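You operate a simulated robot arm through the tools that you are given. There is no shell and no other tool. Be economical: measure what you need, move in short steps, check, and stop when the job is done.

You run a simulated two-armed robot. Do the job below in one go: nothing can be reset, and whatever is moved stays where it is left.

## Task
Wipe up the spill on the top of the folding table with the yellow cloth and put it back.

It is judged by the outcome, as a careful person would: the job done as asked, and still so three seconds after it is handed in. It fails if anything else is knocked over, pushed out of place, dropped, spilled or broken. Flat cloth is picked up by pressing the open fingertips on it (5 to 10 N) and closing them slowly along it; thin cloth reads only 2 to 8 mm in the jaws.

## Robot
Two 7-joint arms with two-finger parallel grippers on one trunk, on a base that drives. Base frame: it is fixed to the floor where the robot stands at the start and does not move with it; the origin is under the middle of the robot, x ahead of it, y to its left, z up. Units: cm, rad, N and s.
The left shoulder is at the start at [7, 18.7, 119], the right one opposite. Payload 3.91 kg a hand.
The tool frame of a hand sits at the grasp point between the pads (the TCP): z along the fingers, y along the line on which they close. The tips reach 3 cm beyond it. The gripper opens to 11 cm. The fingers are 2 cm wide and 1 cm thick; the gripper's body (4.8 by 11.2 cm) begins 5.5 cm behind the TCP.
Orientation is that of the tool frame in the base frame, as a unit quaternion [w, x, y, z]. With the fingers straight down and closing along the base's y, the tool's x points along the base's -x, its y along +y and its z along -z.

## Interface
- The arms move only by the tool drive_tool. It takes "left_series", "right_series" or both (then of equal length, played together; a hand with none holds still); each is a list of rows, each an object (a shift or turn left out is 0, a gripper value left out holds the last) with "offset": the shift along the base's x, y, z in units of 50 mm (1.0 is 50 mm), a list of three; "rotation": the turn, a rotation vector about the base's x, y, z in units of 8 degrees (1.0 is 8 degrees), a list of three; "jaw": the opening, from 0 (shut) to 1 (fully open). In form: [{"offset": [x, y, z], "rotation": [rx, ry, rz], "jaw": jaw}, ...]. A call has 1 to 10 rows; each row shifts and turns the commanded pose from where the row before left it. A call with a number of a shift or a turn outside -1 to 1 is refused whole. A row lasts 0.2 s, in which the tool goes at most 5 cm and 0.15 rad; a call with a longer step from one row to the next is refused whole, and so is a gripper value outside its range. Where a pose cannot be reached the arm comes as near as it can. A force on the tool above 40 N (or 10 N above the force at the start of the call, whichever is more), or a blocked arm, ends the call early, and 0.2 s more pass. The fingers move at their own pace (about 7.2 cm/s each) and stop on an object; they squeeze with about 33 N. The grip force told is the motor's: it shows also when the fingers shut on nothing. Time passes only in rows, and 0.2 s behind the last, so rows that do not move let the fingers close. It gives the time, the measured TCP pose, the force on the tool (base axes), the opening and the grip force at its end, in the units of the frame above (readings bear some noise).
- Cameras (640 x 400 px; columns grow to the right, rows downward): "scene" is now at [11.34, -2.71, 138.73]; the picture's right is [-0.40, -0.92, -0.00], its down [-0.77, 0.34, -0.54] and it looks along [0.49, -0.21, -0.84] (base axes); focal length 285 px, centre (320, 200). "left" rides on the left gripper at [7.2, -1.7, -10.3] in its tool frame; the picture's right is [0.23, 0.97, 0.00], its down [-0.76, 0.18, -0.62] and it looks along [-0.61, 0.14, 0.78] (tool axes); focal length 222 px, centre (320, 200). "right" rides on the right gripper at [7.2, 1.7, -10.3] in its tool frame; the picture's right is [-0.23, 0.97, 0.00], its down [-0.76, -0.18, -0.62] and it looks along [-0.61, -0.14, 0.78] (tool axes); focal length 222 px, centre (320, 200). There is no depth. A picture from a camera that has moved, and an enlarged one, comes with that camera's place and axes in the base frame and with its lens.
- snapshot(camera): a new picture of that camera. No time passes.
- raise_lower(by): slides the trunk up (or, below 0, down) by that many cm; the arms and the scene camera ride with it, the base frame stays. It gives what a move gives, with no picture.
- drive_base(legs): drives the robot by 1 to 6 legs, each [ahead, turn to the left] in cm and rad, along the robot's own axes; the way and the turn of a leg run together, so that a leg with both is an arc; at most 150 cm and 3.142 rad a leg. The arms and the cameras ride along, it lands a little off, and it stops where it bumps. It gives what a move gives.
- turn_head(pan, tilt): turns the head with the scene camera to pan (to the left, within 1.501 rad either way) and tilt (down, from -0.506 to 1.204), counted from straight ahead of the robot. It gives what a move gives.
- zoom(camera, box): a new picture of the part [left, top, right, bottom] of that camera's present view, enlarged. No time passes.
- sign_off(): hands the job in; it is judged then, once.

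Go step by step. Nothing tells you exact positions but the pictures and the camera data: compare them with the known pose of the tool, close in by small moves and look again before you grip or let go. The budget is 120 turns and 108 pictures, counting those below and the enlarged ones. Unless the task says otherwise, let go and move clear before handing in, and close with one line.

The tools are called after "Call:" as name(argument=value, ...) on one line, values as JSON. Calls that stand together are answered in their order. drive_tool: Moves the arms, as the interface text tells. Its arguments: {"type":"object","properties":{"left_series":{"type":"array","items":{"type":"object","properties":{"offset":{"type":"array","items":{"type":"number"}},"rotation":{"type":"array","items":{"type":"number"}},"jaw":{"type":"number"}}}},"right_series":{"type":"array","items":{"type":"object","properties":{"offset":{"type":"array","items":{"type":"number"}},"rotation":{"type":"array","items":{"type":"number"}},"jaw":{"type":"number"}}}}},"required":[]} The other tools are called the same way: raise_lower (by) slides the trunk up or down; drive_base (legs) drives the base; turn_head (pan, tilt) turns the head that bears the scene camera; snapshot (camera) takes a picture; zoom (camera, box) takes an enlarged picture of a part of a camera's view; sign_off () hands the job in.

At the start:

```text
time_s: 0.0
left_eef_pos: [45.68, -2.64, 103.04]
left_tool_rot: [-0.001, 0.001, 1.0, 0.001]
left_contact_force: [-0.3, 0.0, 0.3]
left_width: 10.99
left_grasp_force: 0.1
right_eef_pos: [43.41, -46.45, 92.59]
right_tool_rot: [-0.001, 0.0, 1.0, -0.001]
right_contact_force: [-0.6, 0.4, 0.1]
right_width: 10.99
right_grasp_force: 0.1
trunk travel left (down, up): [-70.0, 24.0]
robot x, y, heading: [-0.16, -0.32, 0.003]
head pan, tilt: [-0.408, 1.004]
```

scene: 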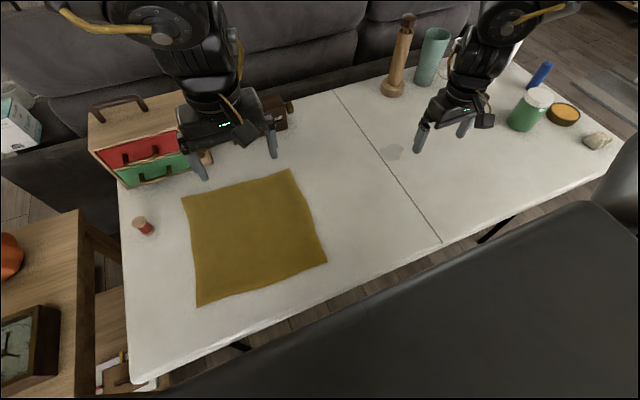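
right: 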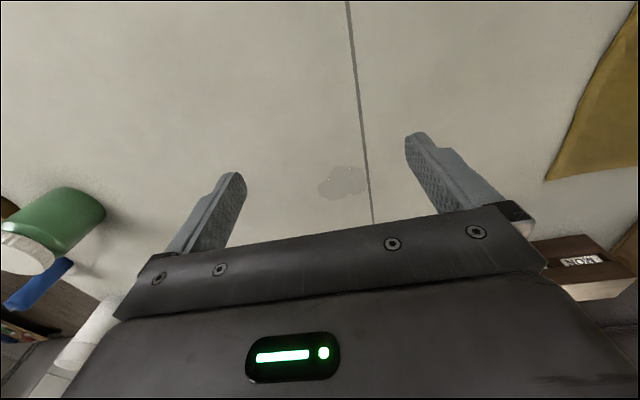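
left: 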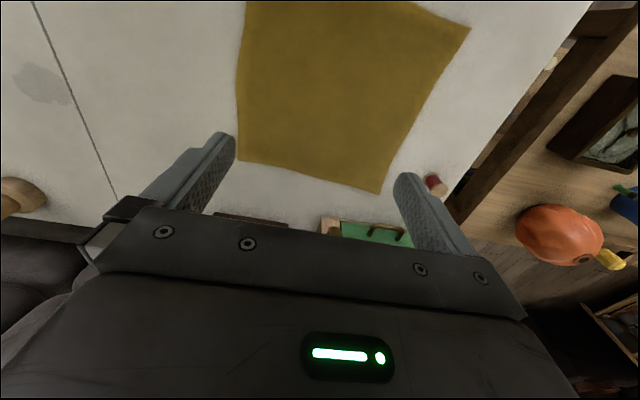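

The cloth lies at about x 34–68, y −16..18. The spill is near (59, −50), and the red bottle at (62, 27) must stay untouched. My plan is to have the right hand pinch the cloth's right side and drag it over the spill, then have the left hand pull it back. First I clear the left arm and bring the right hand over the cloth.

Call:
drive_tool(left_series=[{"offset": [-0.3, 0.8, 0]}, {"offset": [-0.3, 0.8, 0]}, {"offset": [-0.3, 0.8, 0]}, {"offset": [-0.3, 0.8, 0]}, {"offset": [-0.3, 0.8, 0]}, {"offset": [-0.3, 0.8, 0]}, {"offset": [-0.3, 0.8, 0]}, {"offset": [0, 0, 0]}])

Call:
drive_tool(right_series=[{"offset": [0.25, 0.8, 0]}, {"offset": [0.25, 0.8, 0]}, {"offset": [0.25, 0.8, 0]}, {"offset": [0.25, 0.8, 0]}, {"offset": [0.25, 0.8, 0]}, {"offset": [0.25, 0.8, 0]}, {"offset": [0.25, 0.8, 0]}, {"offset": [0.25, 0.8, 0]}, {"offset": [0.25, 0.6, 0], "jaw": 0.5}, {"offset": [0, 0, 0]}])

Call:
snapshot(camera="scene")

Call:
snapshot(camera="right")

```text
time_s: 1.8
left_eef_pos: [35.99, 23.43, 103.32]
left_tool_rot: [-0.001, 0.001, 1.0, 0.001]
left_contact_force: [1.4, 0.2, 0.7]
left_width: 10.98
left_grasp_force: 0.1
left hand out of reach, approached as far as the arm can: row 7
right_eef_pos: [43.48, -46.58, 92.55]
right_tool_rot: [0.0, 0.0, 1.0, 0.001]
right_contact_force: [-0.2, -0.9, -0.2]
right_width: 10.98
right_grasp_force: 0.1
trunk travel left (down, up): [-70.0, 24.0]
robot x, y, heading: [-0.04, -0.02, -0.002]
head pan, tilt: [-0.408, 1.004]
```

```text
time_s: 4.0
left_eef_pos: [36.1, 23.64, 103.11]
left_tool_rot: [0.0, 0.0, 1.0, 0.0]
left_contact_force: [0.1, 0.4, 0.9]
left_width: 10.96
left_grasp_force: 0.1
right_eef_pos: [48.37, -24.1, 97.52]
right_tool_rot: [0.0, 0.0, 1.0, 0.001]
right_contact_force: [-0.4, 0.1, 0.5]
right_width: 5.5
right_grasp_force: 0.1
right hand out of reach, approached as far as the arm can: row 5, 6, 7, 8, 9
trunk travel left (down, up): [-70.0, 24.0]
robot x, y, heading: [-0.04, 0.12, -0.0]
head pan, tilt: [-0.408, 1.004]
```

```text
104 pictures are left
camera scene: at [11.38, -2.7, 138.72], right [-0.4, -0.92, 0.0], down [-0.77, 0.34, -0.54], along [0.49, -0.21, -0.84], focal length 285 px, centre (320, 200)
```

scene: 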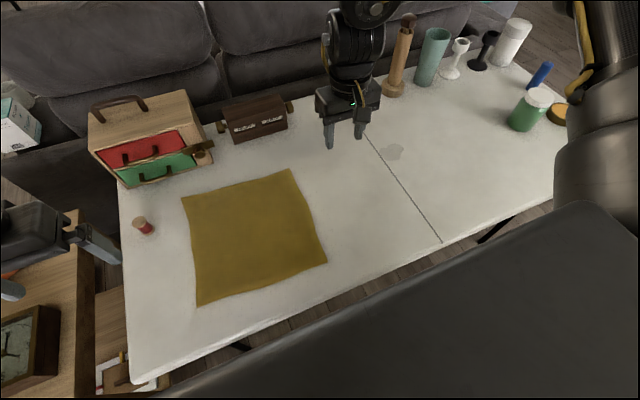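

```text
103 pictures are left
camera right: at [41.1, -22.42, 107.97], right [0.23, 0.97, 0.0], down [0.76, -0.18, 0.62], along [0.61, -0.14, -0.78], focal length 222 px, centre (320, 200)
```

right: 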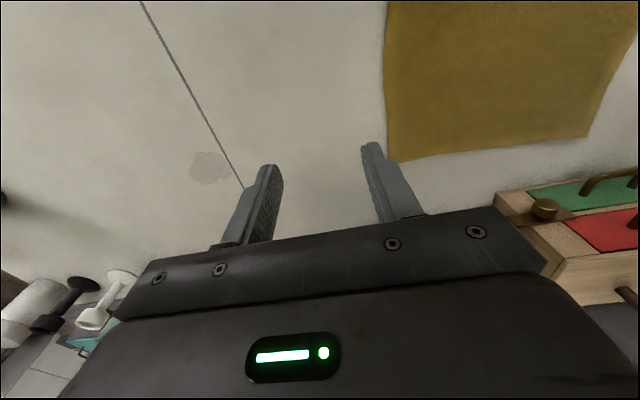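

The right hand stopped short of its target and ended at (48, −24, 97). I'll go lower and see if the reach improves there.

Call:
drive_tool(right_series=[{"offset": [0, 0, -0.6]}, {"offset": [0, 0, -0.6]}, {"offset": [0, 0, -0.6]}, {"offset": [0, 0.0, 0]}])

```text
time_s: 5.0
left_eef_pos: [36.02, 23.65, 103.08]
left_tool_rot: [0.001, -0.001, 1.0, 0.0]
left_contact_force: [-0.5, 0.5, 0.3]
left_width: 10.99
left_grasp_force: 0.1
right_eef_pos: [46.89, -27.21, 90.56]
right_tool_rot: [0.0, 0.0, 1.0, 0.002]
right_contact_force: [-0.3, 0.3, -1.2]
right_width: 5.5
right_grasp_force: 0.1
right hand out of reach, approached as far as the arm can: row 1, 2, 3
trunk travel left (down, up): [-70.0, 24.0]
robot x, y, heading: [0.06, -0.19, -0.001]
head pan, tilt: [-0.408, 1.004]
```

Lowering didn't help the inward reach. I'll test how the arm responds to a small move out and in.

Call:
drive_tool(right_series=[{"offset": [0, -0.8, 0]}, {"offset": [0, -0.8, 0]}, {"offset": [0, 0, -0.5]}, {"offset": [0, 0, 0]}])

Call:
drive_tool(right_series=[{"offset": [0.5, 0, 0]}, {"offset": [0.5, 0, 0]}, {"offset": [0, 0, 0]}])

Call:
drive_tool(right_series=[{"offset": [0, 0.5, 0]}, {"offset": [0, 0.5, 0]}, {"offset": [0, 0.5, 0]}, {"offset": [0, 0, 0]}])

```text
time_s: 6.0
left_eef_pos: [35.99, 23.58, 103.17]
left_tool_rot: [-0.001, 0.0, 1.0, 0.0]
left_contact_force: [0.1, 0.0, 0.1]
left_width: 11.0
left_grasp_force: 0.1
right_eef_pos: [46.85, -35.3, 88.38]
right_tool_rot: [0.001, 0.0, 1.0, 0.0]
right_contact_force: [-0.4, -0.3, -0.3]
right_width: 5.5
right_grasp_force: 0.0
trunk travel left (down, up): [-70.0, 24.0]
robot x, y, heading: [-0.1, -0.22, -0.002]
head pan, tilt: [-0.408, 1.004]
```

```text
time_s: 6.8
left_eef_pos: [35.93, 23.69, 103.17]
left_tool_rot: [0.0, 0.0, 1.0, 0.0]
left_contact_force: [-0.3, -0.1, 0.9]
left_width: 11.0
left_grasp_force: 0.1
right_eef_pos: [51.83, -35.35, 88.27]
right_tool_rot: [0.0, 0.0, 1.0, 0.0]
right_contact_force: [-0.2, 0.2, 0.2]
right_width: 5.5
right_grasp_force: 0.0
trunk travel left (down, up): [-70.0, 24.0]
robot x, y, heading: [0.05, 0.14, 0.001]
head pan, tilt: [-0.408, 1.004]
```

```text
time_s: 7.8
left_eef_pos: [36.06, 23.58, 103.05]
left_tool_rot: [0.0, 0.0, 1.0, 0.0]
left_contact_force: [-0.6, -0.4, 0.1]
left_width: 10.99
left_grasp_force: 0.1
right_eef_pos: [50.35, -29.6, 90.07]
right_tool_rot: [0.001, -0.001, 1.0, 0.001]
right_contact_force: [-1.2, 0.6, 0.4]
right_width: 5.49
right_grasp_force: 0.0
right hand out of reach, approached as far as the arm can: row 2, 3
trunk travel left (down, up): [-70.0, 24.0]
robot x, y, heading: [0.32, -0.38, -0.002]
head pan, tilt: [-0.408, 1.004]
```

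Inward motion stops at about y = −29, which looks like a wrist-joint limit. I'll test whether yawing the tool frees it.

Call:
drive_tool(right_series=[{"rotation": [0, 0, 1]}, {"rotation": [0, 0, 1]}, {"offset": [0, 0.5, 0], "rotation": [0, 0, 1]}, {"offset": [0, 0.5, 0]}, {"offset": [0, 0, 0]}])

```text
time_s: 9.0
left_eef_pos: [36.0, 23.5, 103.22]
left_tool_rot: [0.0, 0.0, 1.0, 0.001]
left_contact_force: [-0.6, -0.3, -0.2]
left_width: 10.99
left_grasp_force: 0.0
right_eef_pos: [48.83, -27.3, 91.93]
right_tool_rot: [0.001, -0.209, 0.978, 0.001]
right_contact_force: [0.0, -0.1, 0.0]
right_width: 5.49
right_grasp_force: 0.0
right hand out of reach, approached as far as the arm can: row 3, 4
trunk travel left (down, up): [-70.0, 24.0]
robot x, y, heading: [-0.05, -0.01, -0.001]
head pan, tilt: [-0.408, 1.004]
```

Yaw isn't the cause, so it's a shoulder limit for this arm. Turning the base left a little puts the cloth's right edge more in front of the right shoulder, so I'll undo the yaw and turn the base.

Call:
drive_tool(right_series=[{"offset": [0, -0.6, 0], "rotation": [0, 0, -1]}, {"offset": [0, 0, 0], "rotation": [0, 0, -1]}, {"offset": [0, 0, 0], "rotation": [0, 0, -1]}, {"offset": [0, 0, 0]}])

Call:
drive_base(legs=[[0, 0.4]])

Call:
snapshot(camera="scene")

```text
time_s: 10.0
left_eef_pos: [35.94, 23.55, 103.34]
left_tool_rot: [0.0, -0.001, 1.0, 0.001]
left_contact_force: [-0.4, -0.2, 0.1]
left_width: 11.01
left_grasp_force: 0.1
right_eef_pos: [48.72, -30.34, 91.99]
right_tool_rot: [0.0, 0.001, 1.0, 0.0]
right_contact_force: [-0.4, 0.6, 0.1]
right_width: 5.51
right_grasp_force: 0.0
trunk travel left (down, up): [-70.0, 24.0]
robot x, y, heading: [-0.07, 0.01, 0.0]
head pan, tilt: [-0.408, 1.004]
```

```text
time_s: 11.6
left_eef_pos: [24.08, 35.78, 103.15]
left_tool_rot: [-0.002, -0.199, 0.98, 0.0]
left_contact_force: [0.7, -0.1, 0.0]
left_width: 10.96
left_grasp_force: 0.1
right_eef_pos: [56.71, -8.89, 91.84]
right_tool_rot: [0.0, -0.198, 0.98, 0.0]
right_contact_force: [0.8, 0.3, -0.9]
right_width: 5.53
right_grasp_force: 0.1
trunk travel left (down, up): [-70.0, 24.0]
robot x, y, heading: [-0.12, -0.07, 0.4]
head pan, tilt: [-0.408, 1.004]
```

```text
102 pictures are left
camera scene: at [11.53, 1.98, 138.72], right [-0.01, -1.0, 0.0], down [-0.84, 0.01, -0.54], along [0.54, 0.0, -0.84], focal length 285 px, centre (320, 200)
```

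scene: 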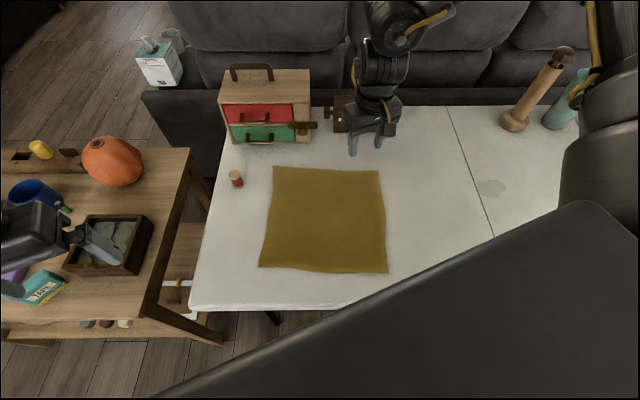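

The right hand is now at (57, −9), over the cloth's right part. I'll straighten the yaw and descend.

Call:
drive_tool(right_series=[{"rotation": [0, 0, -0.96]}, {"rotation": [0, 0, -0.96]}, {"rotation": [0, 0, -0.96], "offset": [0, -0.3, -0.5]}, {"offset": [0, 0, -0.8]}, {"offset": [0, 0, -0.8]}, {"offset": [0, 0, -0.8]}, {"offset": [0, 0, -0.5]}, {"offset": [0, 0, 0]}])

Call:
snapshot(camera="right")

```text
time_s: 13.4
left_eef_pos: [23.95, 35.77, 103.18]
left_tool_rot: [0.0, -0.198, 0.98, 0.0]
left_contact_force: [0.4, -0.1, -0.1]
left_width: 11.01
left_grasp_force: 0.1
right_eef_pos: [61.31, -18.34, 82.66]
right_tool_rot: [0.0, 0.0, 1.0, -0.001]
right_contact_force: [0.6, 0.9, 0.0]
right_width: 5.5
right_grasp_force: 0.0
right hand out of reach, approached as far as the arm can: row 2, 3, 4, 5, 6, 7
trunk travel left (down, up): [-70.0, 24.0]
robot x, y, heading: [0.14, -0.27, 0.393]
head pan, tilt: [-0.408, 1.004]
```

```text
101 pictures are left
camera right: at [53.98, -16.54, 93.11], right [0.23, 0.97, 0.0], down [0.76, -0.18, 0.62], along [0.61, -0.14, -0.78], focal length 222 px, centre (320, 200)
```

right: 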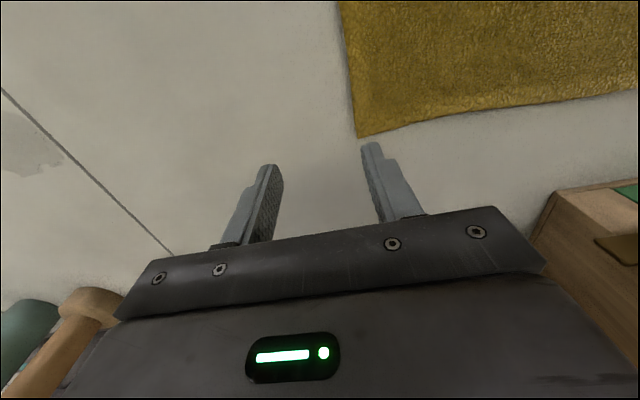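

Straightening the yaw pushed the hand out to (61, −18, 83), so the arm's limit depends on yaw. I'll go out and down over bare table, then test moving inward with the yaw rotated.

Call:
drive_tool(right_series=[{"offset": [-0.4, -0.8, 0]}, {"offset": [-0.4, -0.6, -0.4]}, {"offset": [0, 0, -0.8]}, {"offset": [0, 0, 0], "rotation": [0, 0, 1]}, {"rotation": [0, 0, 1]}, {"rotation": [0, 0, 1]}, {"offset": [0, 0, 0]}])

Call:
drive_tool(right_series=[{"offset": [0, 0.4, 0]}, {"offset": [0, 0.4, 0]}, {"offset": [0, 0.4, 0]}, {"offset": [0, 0.4, 0]}, {"offset": [0, 0.4, 0]}, {"offset": [0, 0.4, 0]}, {"offset": [0, 0, 0]}])

```text
time_s: 15.0
left_eef_pos: [23.94, 35.57, 103.21]
left_tool_rot: [0.0, -0.198, 0.98, 0.001]
left_contact_force: [0.1, 0.2, -0.2]
left_width: 11.03
left_grasp_force: 0.1
right_eef_pos: [57.16, -25.74, 79.16]
right_tool_rot: [0.0, -0.208, 0.978, 0.0]
right_contact_force: [-0.2, 0.0, -1.0]
right_width: 5.48
right_grasp_force: 0.1
right hand out of reach, approached as far as the arm can: row 3
trunk travel left (down, up): [-70.0, 24.0]
robot x, y, heading: [-0.5, 0.1, 0.398]
head pan, tilt: [-0.408, 1.004]
```

```text
time_s: 16.6
left_eef_pos: [23.99, 35.69, 103.15]
left_tool_rot: [0.0, -0.198, 0.98, 0.001]
left_contact_force: [0.0, -0.3, -0.7]
left_width: 10.98
left_grasp_force: 0.1
right_eef_pos: [56.47, -15.3, 82.87]
right_tool_rot: [0.0, -0.207, 0.978, 0.0]
right_contact_force: [0.6, 0.0, -0.2]
right_width: 5.52
right_grasp_force: 0.1
right hand out of reach, approached as far as the arm can: row 1, 2, 3, 4, 5, 6
trunk travel left (down, up): [-70.0, 24.0]
robot x, y, heading: [0.2, -0.38, 0.397]
head pan, tilt: [-0.408, 1.004]
```

The hand still stops short, at (56, −15, 83). I'll look at the arm's posture to understand the limit.

Call:
turn_head(pan=-0.8, tilt=0.5)

Call:
snapshot(camera="scene")

```text
time_s: 17.5
left_eef_pos: [23.84, 35.81, 103.15]
left_tool_rot: [0.0, -0.198, 0.98, 0.001]
left_contact_force: [0.7, 0.2, 0.2]
left_width: 11.02
left_grasp_force: 0.0
right_eef_pos: [56.48, -15.26, 82.91]
right_tool_rot: [0.0, -0.208, 0.978, 0.0]
right_contact_force: [-0.4, -0.6, -0.7]
right_width: 5.5
right_grasp_force: 0.1
trunk travel left (down, up): [-70.0, 24.0]
robot x, y, heading: [-0.06, 0.01, 0.399]
head pan, tilt: [-0.799, 0.499]
```

```text
100 pictures are left
camera scene: at [12.96, -1.49, 142.86], right [-0.39, -0.92, 0.0], down [-0.44, 0.19, -0.88], along [0.81, -0.34, -0.48], focal length 285 px, centre (320, 200)
```

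scene: 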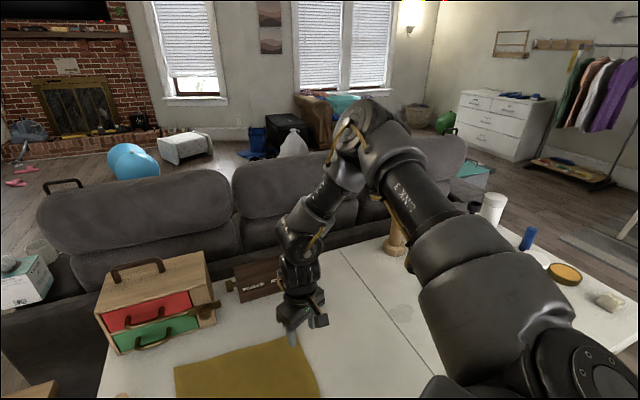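

The arm hangs from a high elbow with the forearm coming in from the right. I'll test whether a slight tilt of the hand relaxes the wrist.

Call:
drive_tool(right_series=[{"rotation": [1, 0, 0]}, {"rotation": [1, 0, 0]}, {"offset": [0, 0, -0.5]}, {"offset": [0, 0, -0.4]}, {"offset": [0, 0, 0]}])

```text
time_s: 18.7
left_eef_pos: [24.06, 35.61, 103.18]
left_tool_rot: [0.0, -0.199, 0.98, 0.001]
left_contact_force: [1.1, 0.7, -1.2]
left_width: 11.0
left_grasp_force: 0.0
right_eef_pos: [56.26, -15.64, 80.67]
right_tool_rot: [0.028, -0.205, 0.969, 0.136]
right_contact_force: [0.4, 0.0, -0.5]
right_width: 5.51
right_grasp_force: 0.1
right hand out of reach, approached as far as the arm can: row 3, 4
trunk travel left (down, up): [-70.0, 24.0]
robot x, y, heading: [-0.02, -0.18, 0.399]
head pan, tilt: [-0.799, 0.499]
```

Tilt gains only about 2 cm. Perhaps the arm needs to change posture: I'll level the hand, raise it high, bring it inward, then try coming down from there.

Call:
drive_tool(right_series=[{"rotation": [-1, 0, 0], "offset": [0, 0, 0.8]}, {"rotation": [-1, 0, 0], "offset": [0, 0, 0.8]}, {"offset": [0, 0, 0.8]}, {"offset": [0, 0, 0.8]}, {"offset": [0, 0, 0.8]}, {"offset": [0, 0, 0.8]}, {"offset": [0, 0.6, 0]}, {"offset": [0, 0.6, 0]}, {"offset": [0, 0.6, 0]}, {"offset": [0, 0, 0]}])

Call:
snapshot(camera="scene")

```text
time_s: 20.9
left_eef_pos: [23.88, 35.72, 103.16]
left_tool_rot: [0.0, -0.199, 0.98, 0.0]
left_contact_force: [0.2, -0.2, -0.1]
left_width: 11.0
left_grasp_force: 0.1
right_eef_pos: [56.23, -6.73, 104.61]
right_tool_rot: [0.0, -0.207, 0.978, -0.001]
right_contact_force: [-0.2, 0.4, 0.2]
right_width: 5.5
right_grasp_force: 0.1
trunk travel left (down, up): [-70.0, 24.0]
robot x, y, heading: [-0.04, 0.2, 0.399]
head pan, tilt: [-0.799, 0.499]
```

```text
99 pictures are left
camera scene: at [12.93, -1.52, 142.87], right [-0.39, -0.92, 0.0], down [-0.44, 0.19, -0.88], along [0.81, -0.34, -0.48], focal length 285 px, centre (320, 200)
```

scene: 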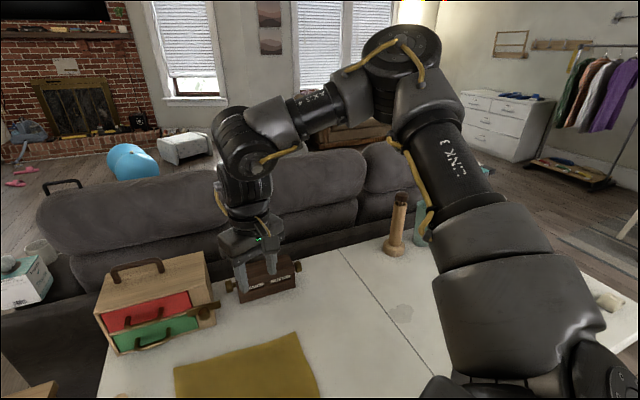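

The arm reaches inward better when the hand is high relative to the shoulder, so lowering the trunk should let it work at the table. First I bring the left hand over free space above the cloth's left side, away from the side table.

Call:
drive_tool(left_series=[{"offset": [0.5, -0.5, 0.2]}, {"offset": [0.5, -0.5, 0.2]}, {"offset": [0.5, -0.5, 0.2]}, {"offset": [0.5, -0.5, 0.2]}, {"offset": [0.5, -0.5, 0.2]}, {"offset": [0.5, -0.5, 0.2]}, {"offset": [0.5, -0.5, 0.2]}, {"offset": [0, 0, 0]}])

Call:
turn_head(pan=-0.5, tilt=0.9)

Call:
snapshot(camera="scene")

```text
time_s: 22.7
left_eef_pos: [41.21, 18.28, 110.07]
left_tool_rot: [0.0, -0.201, 0.98, 0.0]
left_contact_force: [0.0, 0.1, -0.1]
left_width: 10.98
left_grasp_force: 0.0
right_eef_pos: [56.17, -6.63, 104.55]
right_tool_rot: [0.0, -0.207, 0.978, -0.002]
right_contact_force: [-0.6, -0.2, -0.3]
right_width: 5.49
right_grasp_force: 0.0
trunk travel left (down, up): [-70.0, 24.0]
robot x, y, heading: [-0.14, 0.39, 0.394]
head pan, tilt: [-0.799, 0.499]
```

```text
time_s: 23.6
left_eef_pos: [41.29, 18.21, 110.1]
left_tool_rot: [0.0, -0.2, 0.98, 0.0]
left_contact_force: [-1.0, 0.4, 0.1]
left_width: 10.99
left_grasp_force: 0.2
right_eef_pos: [56.3, -6.62, 104.49]
right_tool_rot: [0.001, -0.207, 0.978, 0.0]
right_contact_force: [0.3, -0.7, 0.5]
right_width: 5.51
right_grasp_force: 0.0
trunk travel left (down, up): [-70.0, 24.0]
robot x, y, heading: [0.04, -0.17, 0.402]
head pan, tilt: [-0.499, 0.901]
```

```text
98 pictures are left
camera scene: at [12.12, 1.22, 139.48], right [-0.1, -0.99, 0.0], down [-0.78, 0.08, -0.62], along [0.62, -0.06, -0.78], focal length 285 px, centre (320, 200)
```

scene: 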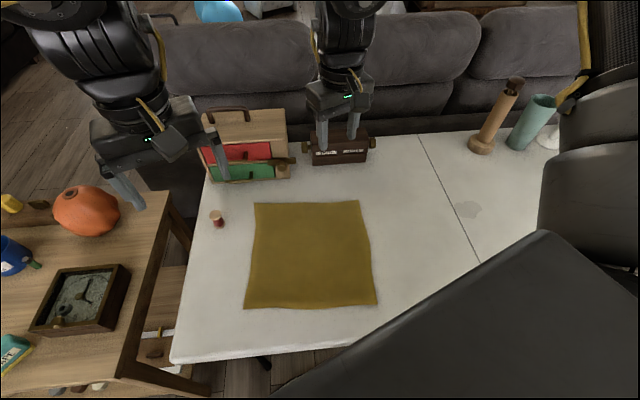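

Both hands hang over the free table area. I'll lower the trunk in two steps.

Call:
raise_lower(by=-15)

Call:
raise_lower(by=-10)

Call:
snapshot(camera="scene")

Call:
snapshot(camera="right")

```text
time_s: 25.4
left_eef_pos: [41.14, 18.13, 95.15]
left_tool_rot: [0.001, -0.2, 0.98, 0.0]
left_contact_force: [0.3, 0.6, 0.4]
left_width: 10.98
left_grasp_force: 0.0
right_eef_pos: [56.3, -6.68, 89.43]
right_tool_rot: [0.0, -0.208, 0.978, 0.001]
right_contact_force: [-0.2, 0.0, 0.7]
right_width: 5.51
right_grasp_force: 0.0
trunk travel left (down, up): [-55.0, 39.0]
robot x, y, heading: [0.32, 0.12, 0.398]
head pan, tilt: [-0.499, 0.901]
```

```text
time_s: 26.7
left_eef_pos: [41.28, 18.24, 85.11]
left_tool_rot: [0.0, -0.2, 0.98, 0.001]
left_contact_force: [0.7, -0.6, -0.2]
left_width: 11.01
left_grasp_force: 0.1
right_eef_pos: [56.32, -6.63, 79.63]
right_tool_rot: [0.001, -0.207, 0.978, -0.001]
right_contact_force: [0.4, 0.6, -0.2]
right_width: 5.51
right_grasp_force: 0.1
trunk travel left (down, up): [-45.0, 49.0]
robot x, y, heading: [-0.23, -0.06, 0.396]
head pan, tilt: [-0.499, 0.901]
```

```text
97 pictures are left
camera scene: at [12.07, 1.27, 114.48], right [-0.1, -1.0, 0.0], down [-0.78, 0.08, -0.62], along [0.62, -0.06, -0.78], focal length 285 px, centre (320, 200)
```

scene: 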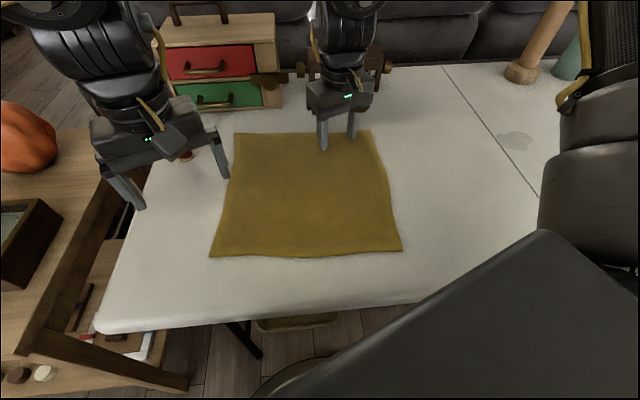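

```text
96 pictures are left
camera right: at [48.88, -8.02, 90.0], right [-0.19, 0.98, 0.0], down [0.77, 0.15, 0.62], along [0.61, 0.12, -0.78], focal length 222 px, centre (320, 200)
```

right: 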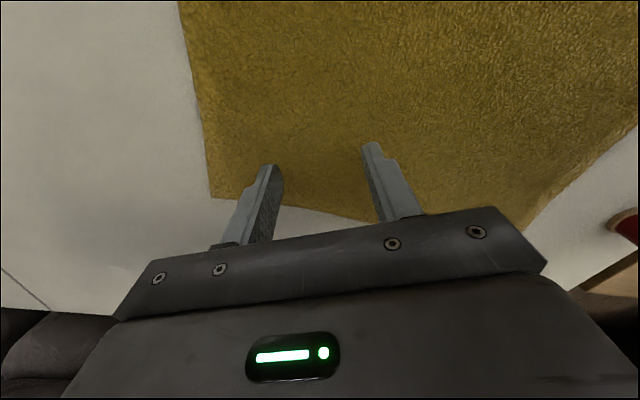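

The right hand is now above the cloth near its right side at (56, −7, 80). I'll shift slightly and descend to contact.

Call:
drive_tool(right_series=[{"offset": [0, -0.6, -0.4]}, {"offset": [0, 0, -0.4]}, {"offset": [0, 0, -0.3]}, {"offset": [0, 0, -0.1]}, {"offset": [0, 0, 0]}])

```text
time_s: 27.2
left_eef_pos: [41.03, 18.08, 85.13]
left_tool_rot: [0.0, -0.2, 0.98, 0.001]
left_contact_force: [0.2, -0.8, -0.1]
left_width: 10.99
left_grasp_force: 0.0
right_eef_pos: [56.2, -9.59, 77.31]
right_tool_rot: [0.003, -0.208, 0.978, 0.001]
right_contact_force: [-3.3, -2.1, 15.2]
right_width: 5.49
right_grasp_force: 0.1
trunk travel left (down, up): [-45.0, 49.0]
robot x, y, heading: [-0.04, 0.13, 0.395]
head pan, tilt: [-0.499, 0.901]
stopped in row 2 (right hand): the force on the tool passed its limit (the readings are from after the stop); the commanded pose is now the measured one
```

Contact came early, at z 77, and I expected about 72. I'll look before going on.

Call:
snapshot(camera="right")

Call:
snapshot(camera="scene")

Call:
snapshot(camera="left")

```text
95 pictures are left
camera right: at [48.79, -10.92, 87.7], right [-0.19, 0.98, 0.0], down [0.76, 0.14, 0.63], along [0.62, 0.12, -0.78], focal length 222 px, centre (320, 200)
```

right: 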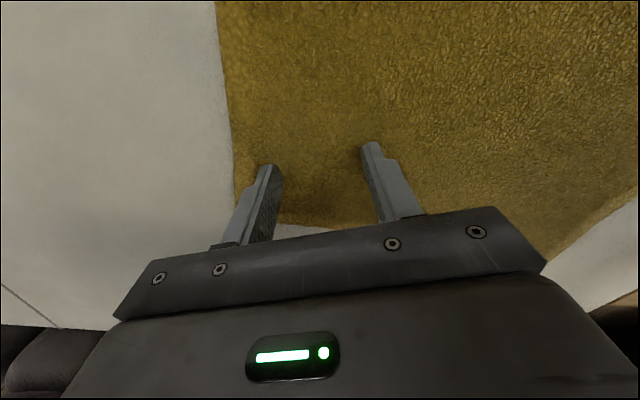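

```text
94 pictures are left
camera scene: at [11.99, 1.33, 114.51], right [-0.1, -0.99, 0.0], down [-0.78, 0.08, -0.62], along [0.62, -0.06, -0.78], focal length 285 px, centre (320, 200)
```

scene: 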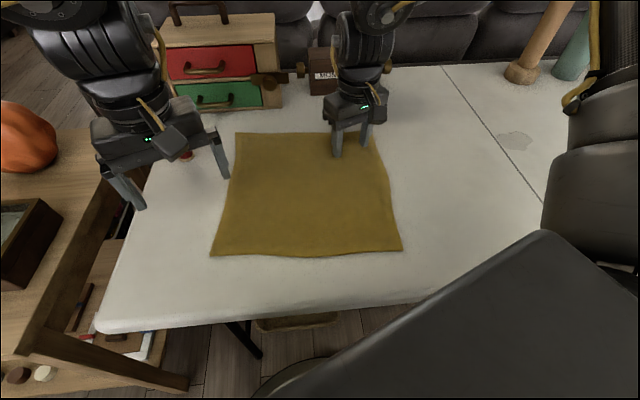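

```text
93 pictures are left
camera left: at [35.17, 13.97, 95.43], right [-0.59, 0.81, 0.0], down [0.63, 0.46, 0.62], along [0.5, 0.37, -0.78], focal length 222 px, centre (320, 200)
```

left: 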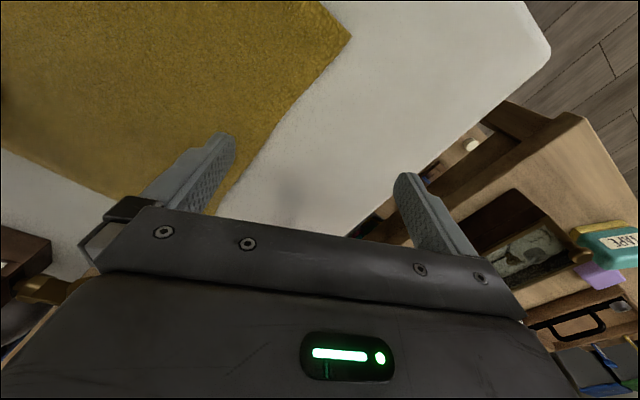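

Call:
zoom(camera="scene", box=[280, 50, 440, 170])

Call:
drive_tool(right_series=[{"offset": [0, 0, 0.2]}, {"offset": [0, 0, 0]}])

```text
3.33 times, centred on (360, 110) of scene
camera zoom: at [11.99, 1.33, 114.51], right [-0.1, -0.99, 0.0], down [-0.78, 0.08, -0.62], along [0.62, -0.06, -0.78], focal length 948 px, centre (187, 500)
```

zoom: 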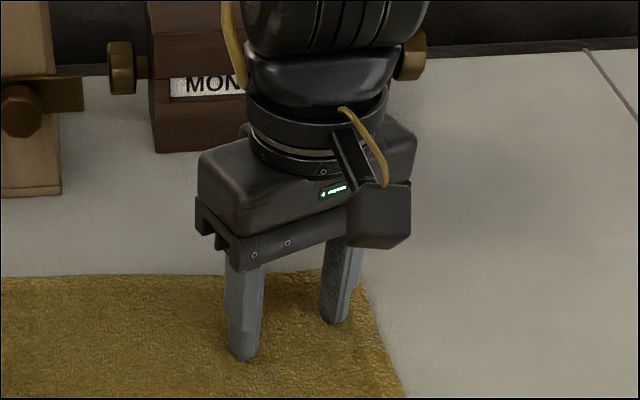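

```text
time_s: 27.8
left_eef_pos: [41.19, 18.15, 85.11]
left_tool_rot: [0.0, -0.2, 0.98, 0.0]
left_contact_force: [0.7, 0.1, -0.9]
left_width: 10.99
left_grasp_force: 0.1
right_eef_pos: [56.22, -9.47, 78.15]
right_tool_rot: [0.002, -0.208, 0.978, 0.002]
right_contact_force: [0.2, -0.8, -0.6]
right_width: 5.52
right_grasp_force: 0.1
trunk travel left (down, up): [-45.0, 49.0]
robot x, y, heading: [0.05, 0.21, 0.397]
head pan, tilt: [-0.499, 0.901]
```

The tips are about 4 cm above the cloth, so the contact was somewhere else on the arm. I'll look at the rest of the right arm.

Call:
turn_head(pan=-1.1, tilt=0.6)

Call:
snapshot(camera="scene")

```text
time_s: 28.8
left_eef_pos: [41.18, 18.17, 85.16]
left_tool_rot: [0.0, -0.199, 0.98, 0.0]
left_contact_force: [0.5, 0.5, 0.3]
left_width: 11.01
left_grasp_force: 0.1
right_eef_pos: [56.2, -9.51, 78.1]
right_tool_rot: [0.004, -0.208, 0.978, 0.002]
right_contact_force: [0.4, 0.1, 0.7]
right_width: 5.51
right_grasp_force: 0.0
trunk travel left (down, up): [-45.0, 49.0]
robot x, y, heading: [-0.19, 0.02, 0.395]
head pan, tilt: [-1.1, 0.6]
```

```text
91 pictures are left
camera scene: at [11.36, -3.67, 116.95], right [-0.64, -0.77, 0.0], down [-0.43, 0.36, -0.82], along [0.63, -0.53, -0.57], focal length 285 px, centre (320, 200)
```

scene: 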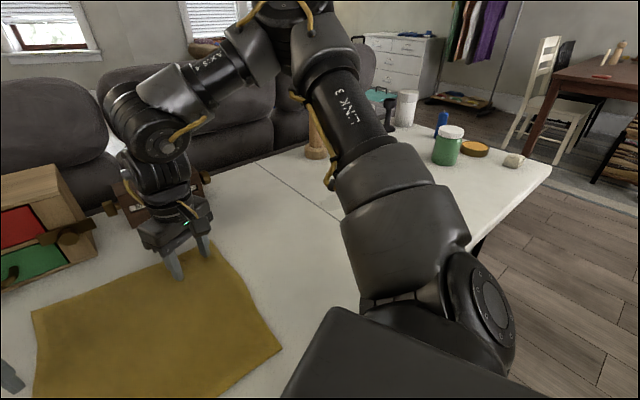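

The whole arm looks clear. I'll retry the descent more slowly.

Call:
drive_tool(right_series=[{"offset": [0, 0, -0.1]}, {"offset": [0, 0, -0.1]}, {"offset": [0, 0, -0.1]}, {"offset": [0, 0, -0.1]}, {"offset": [0, 0, 0]}])

```text
time_s: 29.7
left_eef_pos: [41.11, 18.12, 85.13]
left_tool_rot: [0.001, -0.198, 0.98, 0.0]
left_contact_force: [0.3, 0.0, -0.2]
left_width: 10.96
left_grasp_force: 0.0
right_eef_pos: [56.43, -9.52, 77.31]
right_tool_rot: [0.009, -0.205, 0.979, 0.003]
right_contact_force: [-4.3, -2.8, 26.1]
right_width: 5.5
right_grasp_force: 0.1
trunk travel left (down, up): [-45.0, 49.0]
robot x, y, heading: [-0.1, 0.38, 0.402]
head pan, tilt: [-1.1, 0.6]
stopped in row 4 (right hand): the force on the tool passed its limit (the readings are from after the stop); the commanded pose is now the measured one
```

Contact comes again at z = 77.3. I'll look closely at the fingertips to see whether they actually touch the cloth.

Call:
zoom(camera="right", box=[200, 120, 460, 280])

Call:
zoom(camera="scene", box=[100, 180, 260, 300])

```text
2.46 times, centred on (330, 200) of right
camera zoom: at [48.81, -10.94, 87.59], right [-0.19, 0.98, 0.01], down [0.76, 0.14, 0.64], along [0.63, 0.12, -0.77], focal length 547 px, centre (295, 200)
```

zoom: 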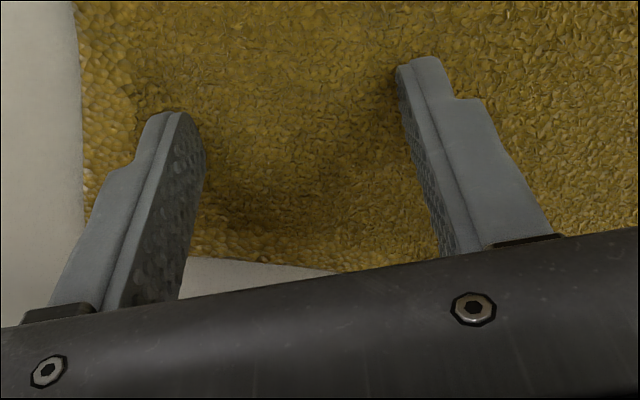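

```text
3.33 times, centred on (180, 240) of scene
camera zoom: at [11.08, -3.67, 117.01], right [-0.64, -0.76, 0.0], down [-0.43, 0.36, -0.83], along [0.63, -0.53, -0.56], focal length 948 px, centre (787, 67)
```

zoom: 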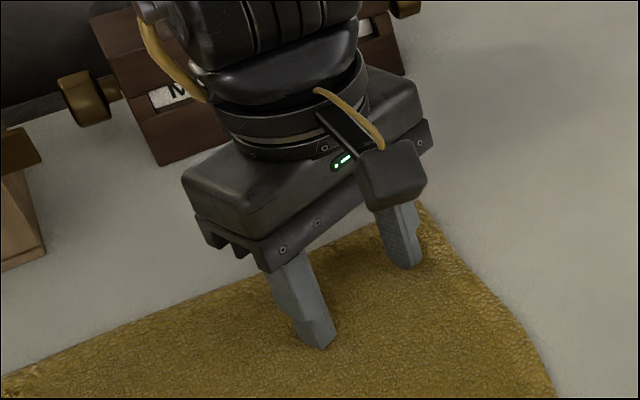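

Triangulating the cloth corners from the two trunk heights puts the table top at z ≈ 74.3, so the fingers are on the cloth. With that correction the cloth spans x 33.5–64.5, y −14.5..15.5, and the spill is near (56, −46). I'll ease the pressure and close slowly.

Call:
drive_tool(right_series=[{"offset": [0, 0, 0.05]}, {"offset": [0, 0, 0]}])

```text
time_s: 30.3
left_eef_pos: [41.11, 18.21, 85.11]
left_tool_rot: [0.001, -0.199, 0.98, 0.001]
left_contact_force: [0.4, -0.2, -0.4]
left_width: 10.99
left_grasp_force: 0.1
right_eef_pos: [56.32, -9.56, 77.34]
right_tool_rot: [0.007, -0.207, 0.978, 0.002]
right_contact_force: [-2.9, 0.5, 16.7]
right_width: 5.5
right_grasp_force: 0.1
trunk travel left (down, up): [-45.0, 49.0]
robot x, y, heading: [0.17, 0.09, 0.397]
head pan, tilt: [-1.1, 0.6]
```

Call:
drive_tool(right_series=[{"offset": [0, 0, 0.04]}, {"jaw": 0.42}, {"jaw": 0.35}, {"jaw": 0.28}, {"jaw": 0.21}, {"jaw": 0.14}, {"jaw": 0.07}, {"jaw": 0}, {"jaw": 0}, {"jaw": 0}])

Call:
zoom(camera="right", box=[160, 80, 480, 280])

```text
time_s: 32.5
left_eef_pos: [41.05, 18.11, 85.14]
left_tool_rot: [0.001, -0.199, 0.98, 0.0]
left_contact_force: [0.3, -0.3, -0.4]
left_width: 10.97
left_grasp_force: 0.2
right_eef_pos: [56.38, -9.57, 77.47]
right_tool_rot: [0.006, -0.206, 0.978, 0.002]
right_contact_force: [0.5, 0.3, 3.5]
right_width: 0.47
right_grasp_force: 33.0
trunk travel left (down, up): [-45.0, 49.0]
robot x, y, heading: [0.05, 0.23, 0.406]
head pan, tilt: [-1.1, 0.6]
```

```text
2.00 times, centred on (320, 180) of right
camera zoom: at [48.98, -10.98, 87.74], right [-0.19, 0.98, 0.0], down [0.76, 0.14, 0.63], along [0.62, 0.12, -0.77], focal length 444 px, centre (320, 240)
```

zoom: 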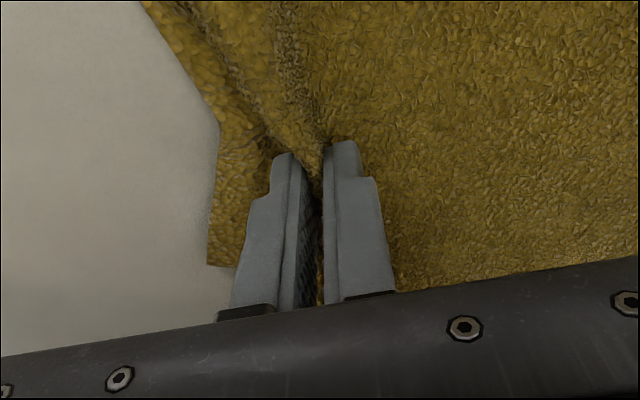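

The cloth is gripped at 4.7 mm. I'll drag it toward the spill along −y.

Call:
drive_tool(right_series=[{"offset": [0, -0.3, 0.02]}, {"offset": [0, -0.6, 0]}, {"offset": [0, -0.6, 0]}, {"offset": [0, -0.6, 0]}, {"offset": [0, -0.6, 0]}, {"offset": [0, -0.6, 0]}, {"offset": [0, -0.6, 0]}, {"offset": [0, 0, 0]}])

Call:
turn_head(pan=-0.8, tilt=0.8)

Call:
snapshot(camera="scene")

```text
time_s: 34.3
left_eef_pos: [41.25, 18.13, 85.1]
left_tool_rot: [0.0, -0.2, 0.98, 0.001]
left_contact_force: [-0.3, -0.3, 0.1]
left_width: 11.01
left_grasp_force: 0.0
right_eef_pos: [56.46, -29.16, 77.46]
right_tool_rot: [0.007, -0.207, 0.978, 0.002]
right_contact_force: [0.4, 0.7, 1.2]
right_width: 0.46
right_grasp_force: 33.0
trunk travel left (down, up): [-45.0, 49.0]
robot x, y, heading: [0.16, 0.1, 0.403]
head pan, tilt: [-1.1, 0.6]
```

```text
time_s: 35.1
left_eef_pos: [41.23, 17.97, 85.03]
left_tool_rot: [0.0, -0.199, 0.98, 0.0]
left_contact_force: [-0.4, -0.2, 0.7]
left_width: 10.99
left_grasp_force: 0.0
right_eef_pos: [56.47, -29.04, 77.32]
right_tool_rot: [0.006, -0.206, 0.979, 0.002]
right_contact_force: [0.4, -0.7, 2.1]
right_width: 0.49
right_grasp_force: 33.0
trunk travel left (down, up): [-45.0, 49.0]
robot x, y, heading: [0.07, 0.0, 0.398]
head pan, tilt: [-0.799, 0.799]
```

```text
87 pictures are left
camera scene: at [12.01, -1.13, 115.27], right [-0.39, -0.92, 0.0], down [-0.66, 0.28, -0.7], along [0.64, -0.27, -0.72], focal length 285 px, centre (320, 200)
```

scene: 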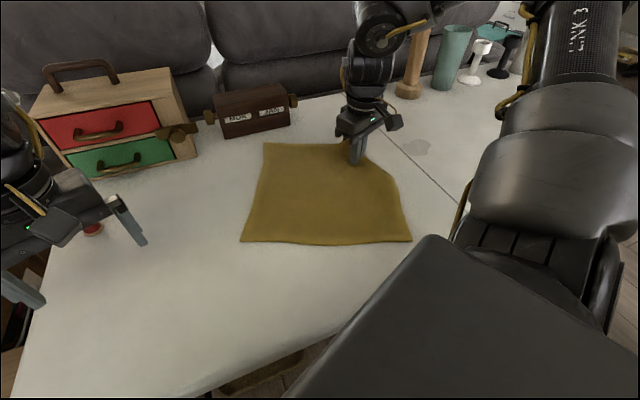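

The cloth follows flat, and the spill is confirmed at about (55, −45). I'll continue a bit and watch clearance to the wooden mill.

Call:
drive_tool(right_series=[{"offset": [-0.05, -0.5, 0]}, {"offset": [-0.05, -0.5, 0]}, {"offset": [-0.05, -0.5, 0]}, {"offset": [-0.05, -0.5, 0]}, {"offset": [0, 0, 0]}])

Call:
turn_head(pan=-1.0, tilt=0.6)

Call:
snapshot(camera="scene")

Call:
snapshot(camera="right")

```text
time_s: 36.3
left_eef_pos: [41.3, 18.2, 84.95]
left_tool_rot: [0.0, -0.199, 0.98, 0.0]
left_contact_force: [0.1, -0.7, 0.2]
left_width: 11.0
left_grasp_force: 0.0
right_eef_pos: [55.46, -39.05, 77.38]
right_tool_rot: [0.007, -0.207, 0.978, 0.002]
right_contact_force: [-0.7, 0.1, 3.5]
right_width: 0.47
right_grasp_force: 33.4
trunk travel left (down, up): [-45.0, 49.0]
robot x, y, heading: [-0.32, -0.25, 0.398]
head pan, tilt: [-0.799, 0.799]
```

```text
time_s: 37.0
left_eef_pos: [41.22, 18.24, 85.14]
left_tool_rot: [0.0, -0.199, 0.98, 0.001]
left_contact_force: [-0.1, -0.4, -1.0]
left_width: 10.97
left_grasp_force: 0.0
right_eef_pos: [55.44, -39.04, 77.39]
right_tool_rot: [0.007, -0.206, 0.978, 0.002]
right_contact_force: [0.2, -1.4, 2.9]
right_width: 0.49
right_grasp_force: 32.7
trunk travel left (down, up): [-45.0, 49.0]
robot x, y, heading: [-0.0, -0.13, 0.399]
head pan, tilt: [-1.0, 0.6]
```

```text
86 pictures are left
camera scene: at [11.86, -2.97, 116.95], right [-0.56, -0.83, 0.0], down [-0.47, 0.32, -0.82], along [0.68, -0.47, -0.57], focal length 285 px, centre (320, 200)
```

scene: 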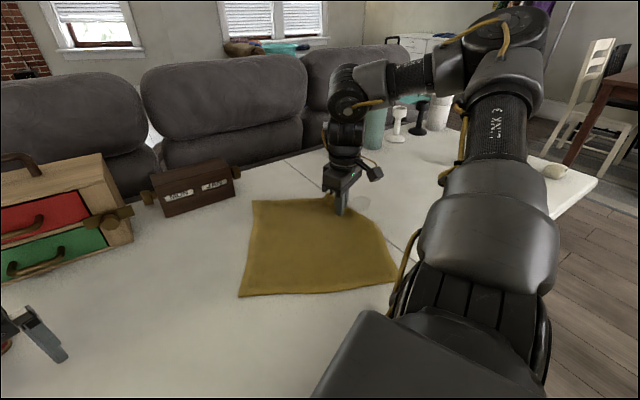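

```text
85 pictures are left
camera right: at [47.94, -40.47, 87.78], right [-0.19, 0.98, 0.0], down [0.76, 0.14, 0.63], along [0.62, 0.12, -0.77], focal length 222 px, centre (320, 200)
```

right: 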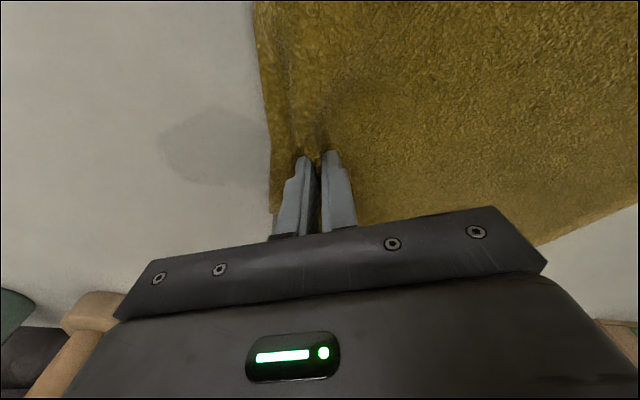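

The forearm runs well above the mill. The spill covers x 53–59, y −50..−42.5. I'll now wipe over it with light pressure.

Call:
drive_tool(right_series=[{"offset": [0, -0.4, -0.02]}, {"offset": [0.02, -0.4, -0.02]}, {"offset": [0, -0.5, 0]}, {"offset": [0, -0.5, 0]}, {"offset": [0, -0.5, 0]}, {"offset": [0, -0.4, 0]}, {"offset": [0, 0, 0]}])

Call:
snapshot(camera="scene")

```text
time_s: 38.6
left_eef_pos: [41.24, 18.12, 85.25]
left_tool_rot: [0.0, -0.199, 0.98, 0.0]
left_contact_force: [0.2, 0.1, 0.0]
left_width: 11.03
left_grasp_force: 0.0
right_eef_pos: [55.54, -52.74, 77.41]
right_tool_rot: [0.007, -0.206, 0.978, 0.002]
right_contact_force: [-0.8, 0.7, 1.2]
right_width: 0.46
right_grasp_force: 33.3
trunk travel left (down, up): [-45.0, 49.0]
robot x, y, heading: [0.13, -0.31, 0.401]
head pan, tilt: [-1.0, 0.6]
```

```text
84 pictures are left
camera scene: at [11.86, -2.96, 116.95], right [-0.57, -0.82, 0.0], down [-0.47, 0.32, -0.83], along [0.68, -0.47, -0.56], focal length 285 px, centre (320, 200)
```

scene: 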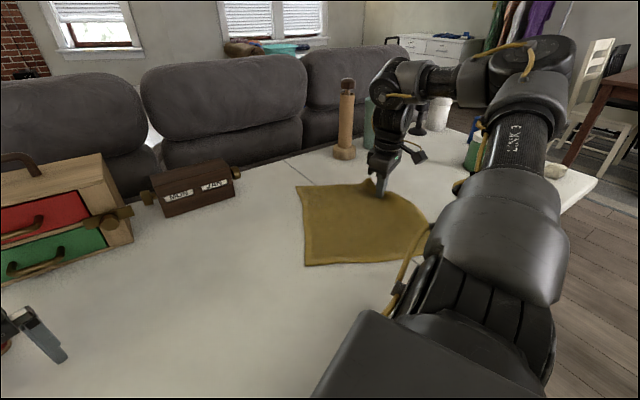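

The cloth now covers the spill. I'll scrub back and forth over it with a bit more pressure.

Call:
drive_tool(right_series=[{"offset": [0.3, 0.5, -0.03]}, {"offset": [0.4, 0, 0]}, {"offset": [-0.7, 0, 0]}, {"offset": [-0.6, 0, 0]}, {"offset": [0.6, 0.5, 0]}, {"offset": [0.6, 0, 0]}, {"offset": [-0.6, 0, 0]}, {"offset": [-0.6, 0, 0]}, {"offset": [0.6, 0.5, 0]}, {"offset": [0.6, 0, 0]}])

Call:
drive_tool(right_series=[{"offset": [-0.6, 0, 0]}, {"offset": [-0.6, 0, 0]}, {"offset": [0.6, 0, 0]}, {"offset": [0, -0.6, 0]}, {"offset": [0, -0.6, 0]}, {"offset": [0, -0.6, 0]}, {"offset": [0, -0.3, 0]}, {"offset": [0, 0, 0]}])

Call:
snapshot(camera="scene")

Call:
snapshot(camera="right")

```text
time_s: 40.8
left_eef_pos: [41.12, 18.16, 85.02]
left_tool_rot: [0.002, -0.2, 0.98, -0.001]
left_contact_force: [0.7, 0.0, -0.2]
left_width: 11.02
left_grasp_force: 0.1
right_eef_pos: [58.41, -45.07, 77.4]
right_tool_rot: [0.008, -0.205, 0.979, 0.002]
right_contact_force: [-2.9, -0.3, 9.5]
right_width: 0.46
right_grasp_force: 33.2
trunk travel left (down, up): [-45.0, 49.0]
robot x, y, heading: [-0.23, 0.13, 0.4]
head pan, tilt: [-1.0, 0.6]
```

```text
time_s: 42.6
left_eef_pos: [41.03, 18.33, 85.12]
left_tool_rot: [0.001, -0.199, 0.98, -0.001]
left_contact_force: [0.1, 0.3, 0.5]
left_width: 10.98
left_grasp_force: 0.1
right_eef_pos: [55.33, -55.46, 77.4]
right_tool_rot: [0.008, -0.207, 0.978, 0.0]
right_contact_force: [-0.8, 5.7, 14.1]
right_width: 0.46
right_grasp_force: 32.9
trunk travel left (down, up): [-45.0, 49.0]
robot x, y, heading: [0.23, 0.08, 0.405]
head pan, tilt: [-1.0, 0.6]
```

```text
83 pictures are left
camera scene: at [11.72, -2.78, 116.98], right [-0.57, -0.82, 0.0], down [-0.46, 0.32, -0.83], along [0.68, -0.47, -0.56], focal length 285 px, centre (320, 200)
```

scene: 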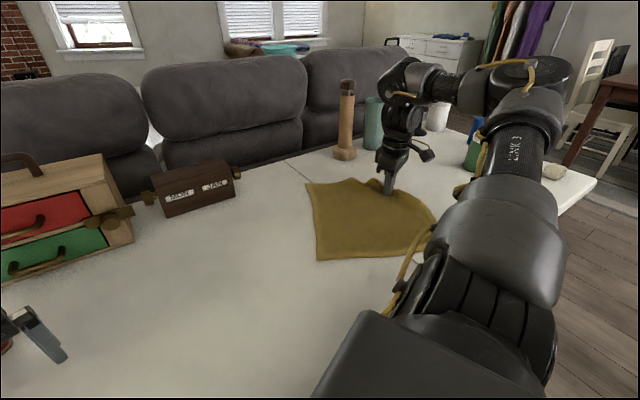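

```text
82 pictures are left
camera right: at [47.89, -56.76, 87.66], right [-0.19, 0.98, 0.0], down [0.76, 0.14, 0.63], along [0.62, 0.12, -0.77], focal length 222 px, centre (320, 200)
```

right: 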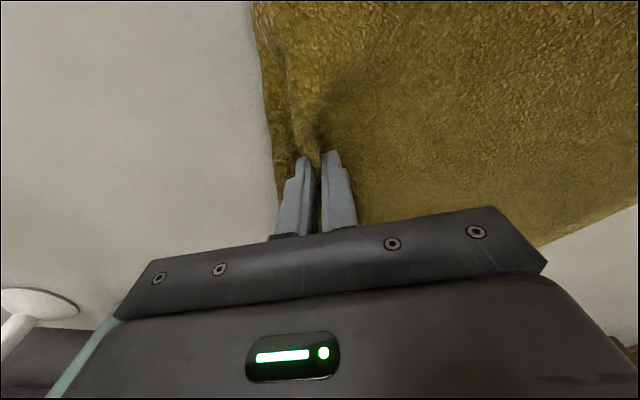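

The cloth is over the spill area but has rotated somewhat. I'll release it, lift the right hand clear, and look.

Call:
drive_tool(right_series=[{"offset": [0, 0, 0.02], "jaw": 0.15}, {"jaw": 0.35}, {"jaw": 0.4}, {"offset": [0, 0, 0.4]}, {"offset": [0, 0, 0.8]}, {"offset": [0, 0, 0.8]}, {"offset": [-0.3, -0.3, 0.8]}, {"offset": [-0.4, -0.4, 0.8]}, {"offset": [0, 0, 0]}])

Call:
turn_head(pan=-0.9, tilt=0.9)

Call:
snapshot(camera="scene")

Call:
snapshot(camera="right")

```text
time_s: 44.6
left_eef_pos: [41.29, 18.11, 85.06]
left_tool_rot: [0.0, -0.2, 0.98, 0.001]
left_contact_force: [0.2, -1.1, 0.8]
left_width: 11.0
left_grasp_force: 0.0
right_eef_pos: [51.86, -59.29, 95.2]
right_tool_rot: [0.006, -0.206, 0.978, 0.003]
right_contact_force: [0.6, -0.6, 0.2]
right_width: 4.39
right_grasp_force: 0.1
trunk travel left (down, up): [-45.0, 49.0]
robot x, y, heading: [0.07, 0.32, 0.401]
head pan, tilt: [-1.0, 0.6]
```

```text
time_s: 45.4
left_eef_pos: [41.15, 18.12, 85.12]
left_tool_rot: [0.0, -0.199, 0.98, 0.0]
left_contact_force: [-0.3, -0.6, -0.3]
left_width: 11.0
left_grasp_force: 0.1
right_eef_pos: [51.9, -59.13, 95.33]
right_tool_rot: [0.005, -0.206, 0.978, 0.002]
right_contact_force: [0.1, -0.3, -0.6]
right_width: 4.38
right_grasp_force: 0.0
trunk travel left (down, up): [-45.0, 49.0]
robot x, y, heading: [-0.03, -0.13, 0.403]
head pan, tilt: [-0.901, 0.901]
```

```text
81 pictures are left
camera scene: at [11.22, -1.63, 114.48], right [-0.48, -0.88, 0.0], down [-0.69, 0.38, -0.62], along [0.54, -0.3, -0.78], focal length 285 px, centre (320, 200)
```

scene: 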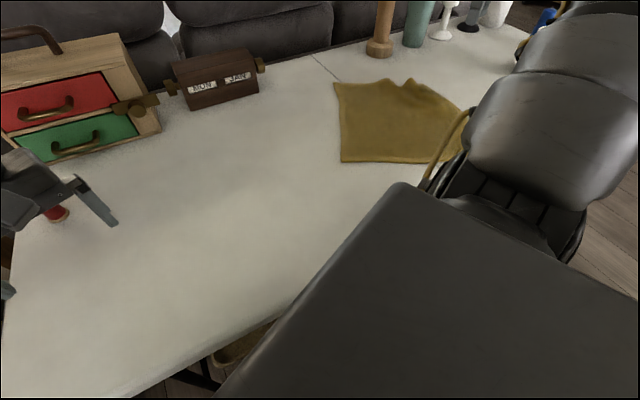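

```text
80 pictures are left
camera right: at [44.41, -60.55, 105.63], right [-0.19, 0.98, 0.0], down [0.76, 0.14, 0.63], along [0.62, 0.12, -0.77], focal length 222 px, centre (320, 200)
```

right: 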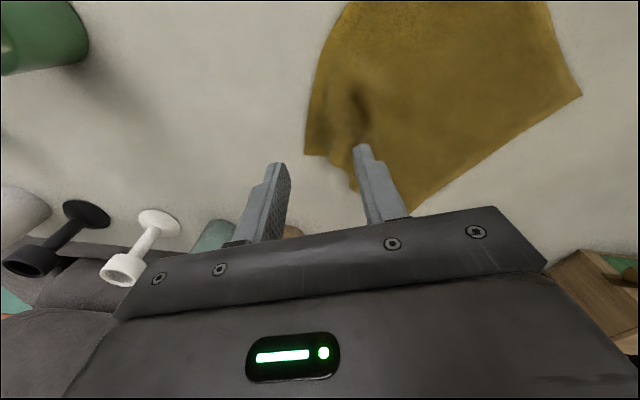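

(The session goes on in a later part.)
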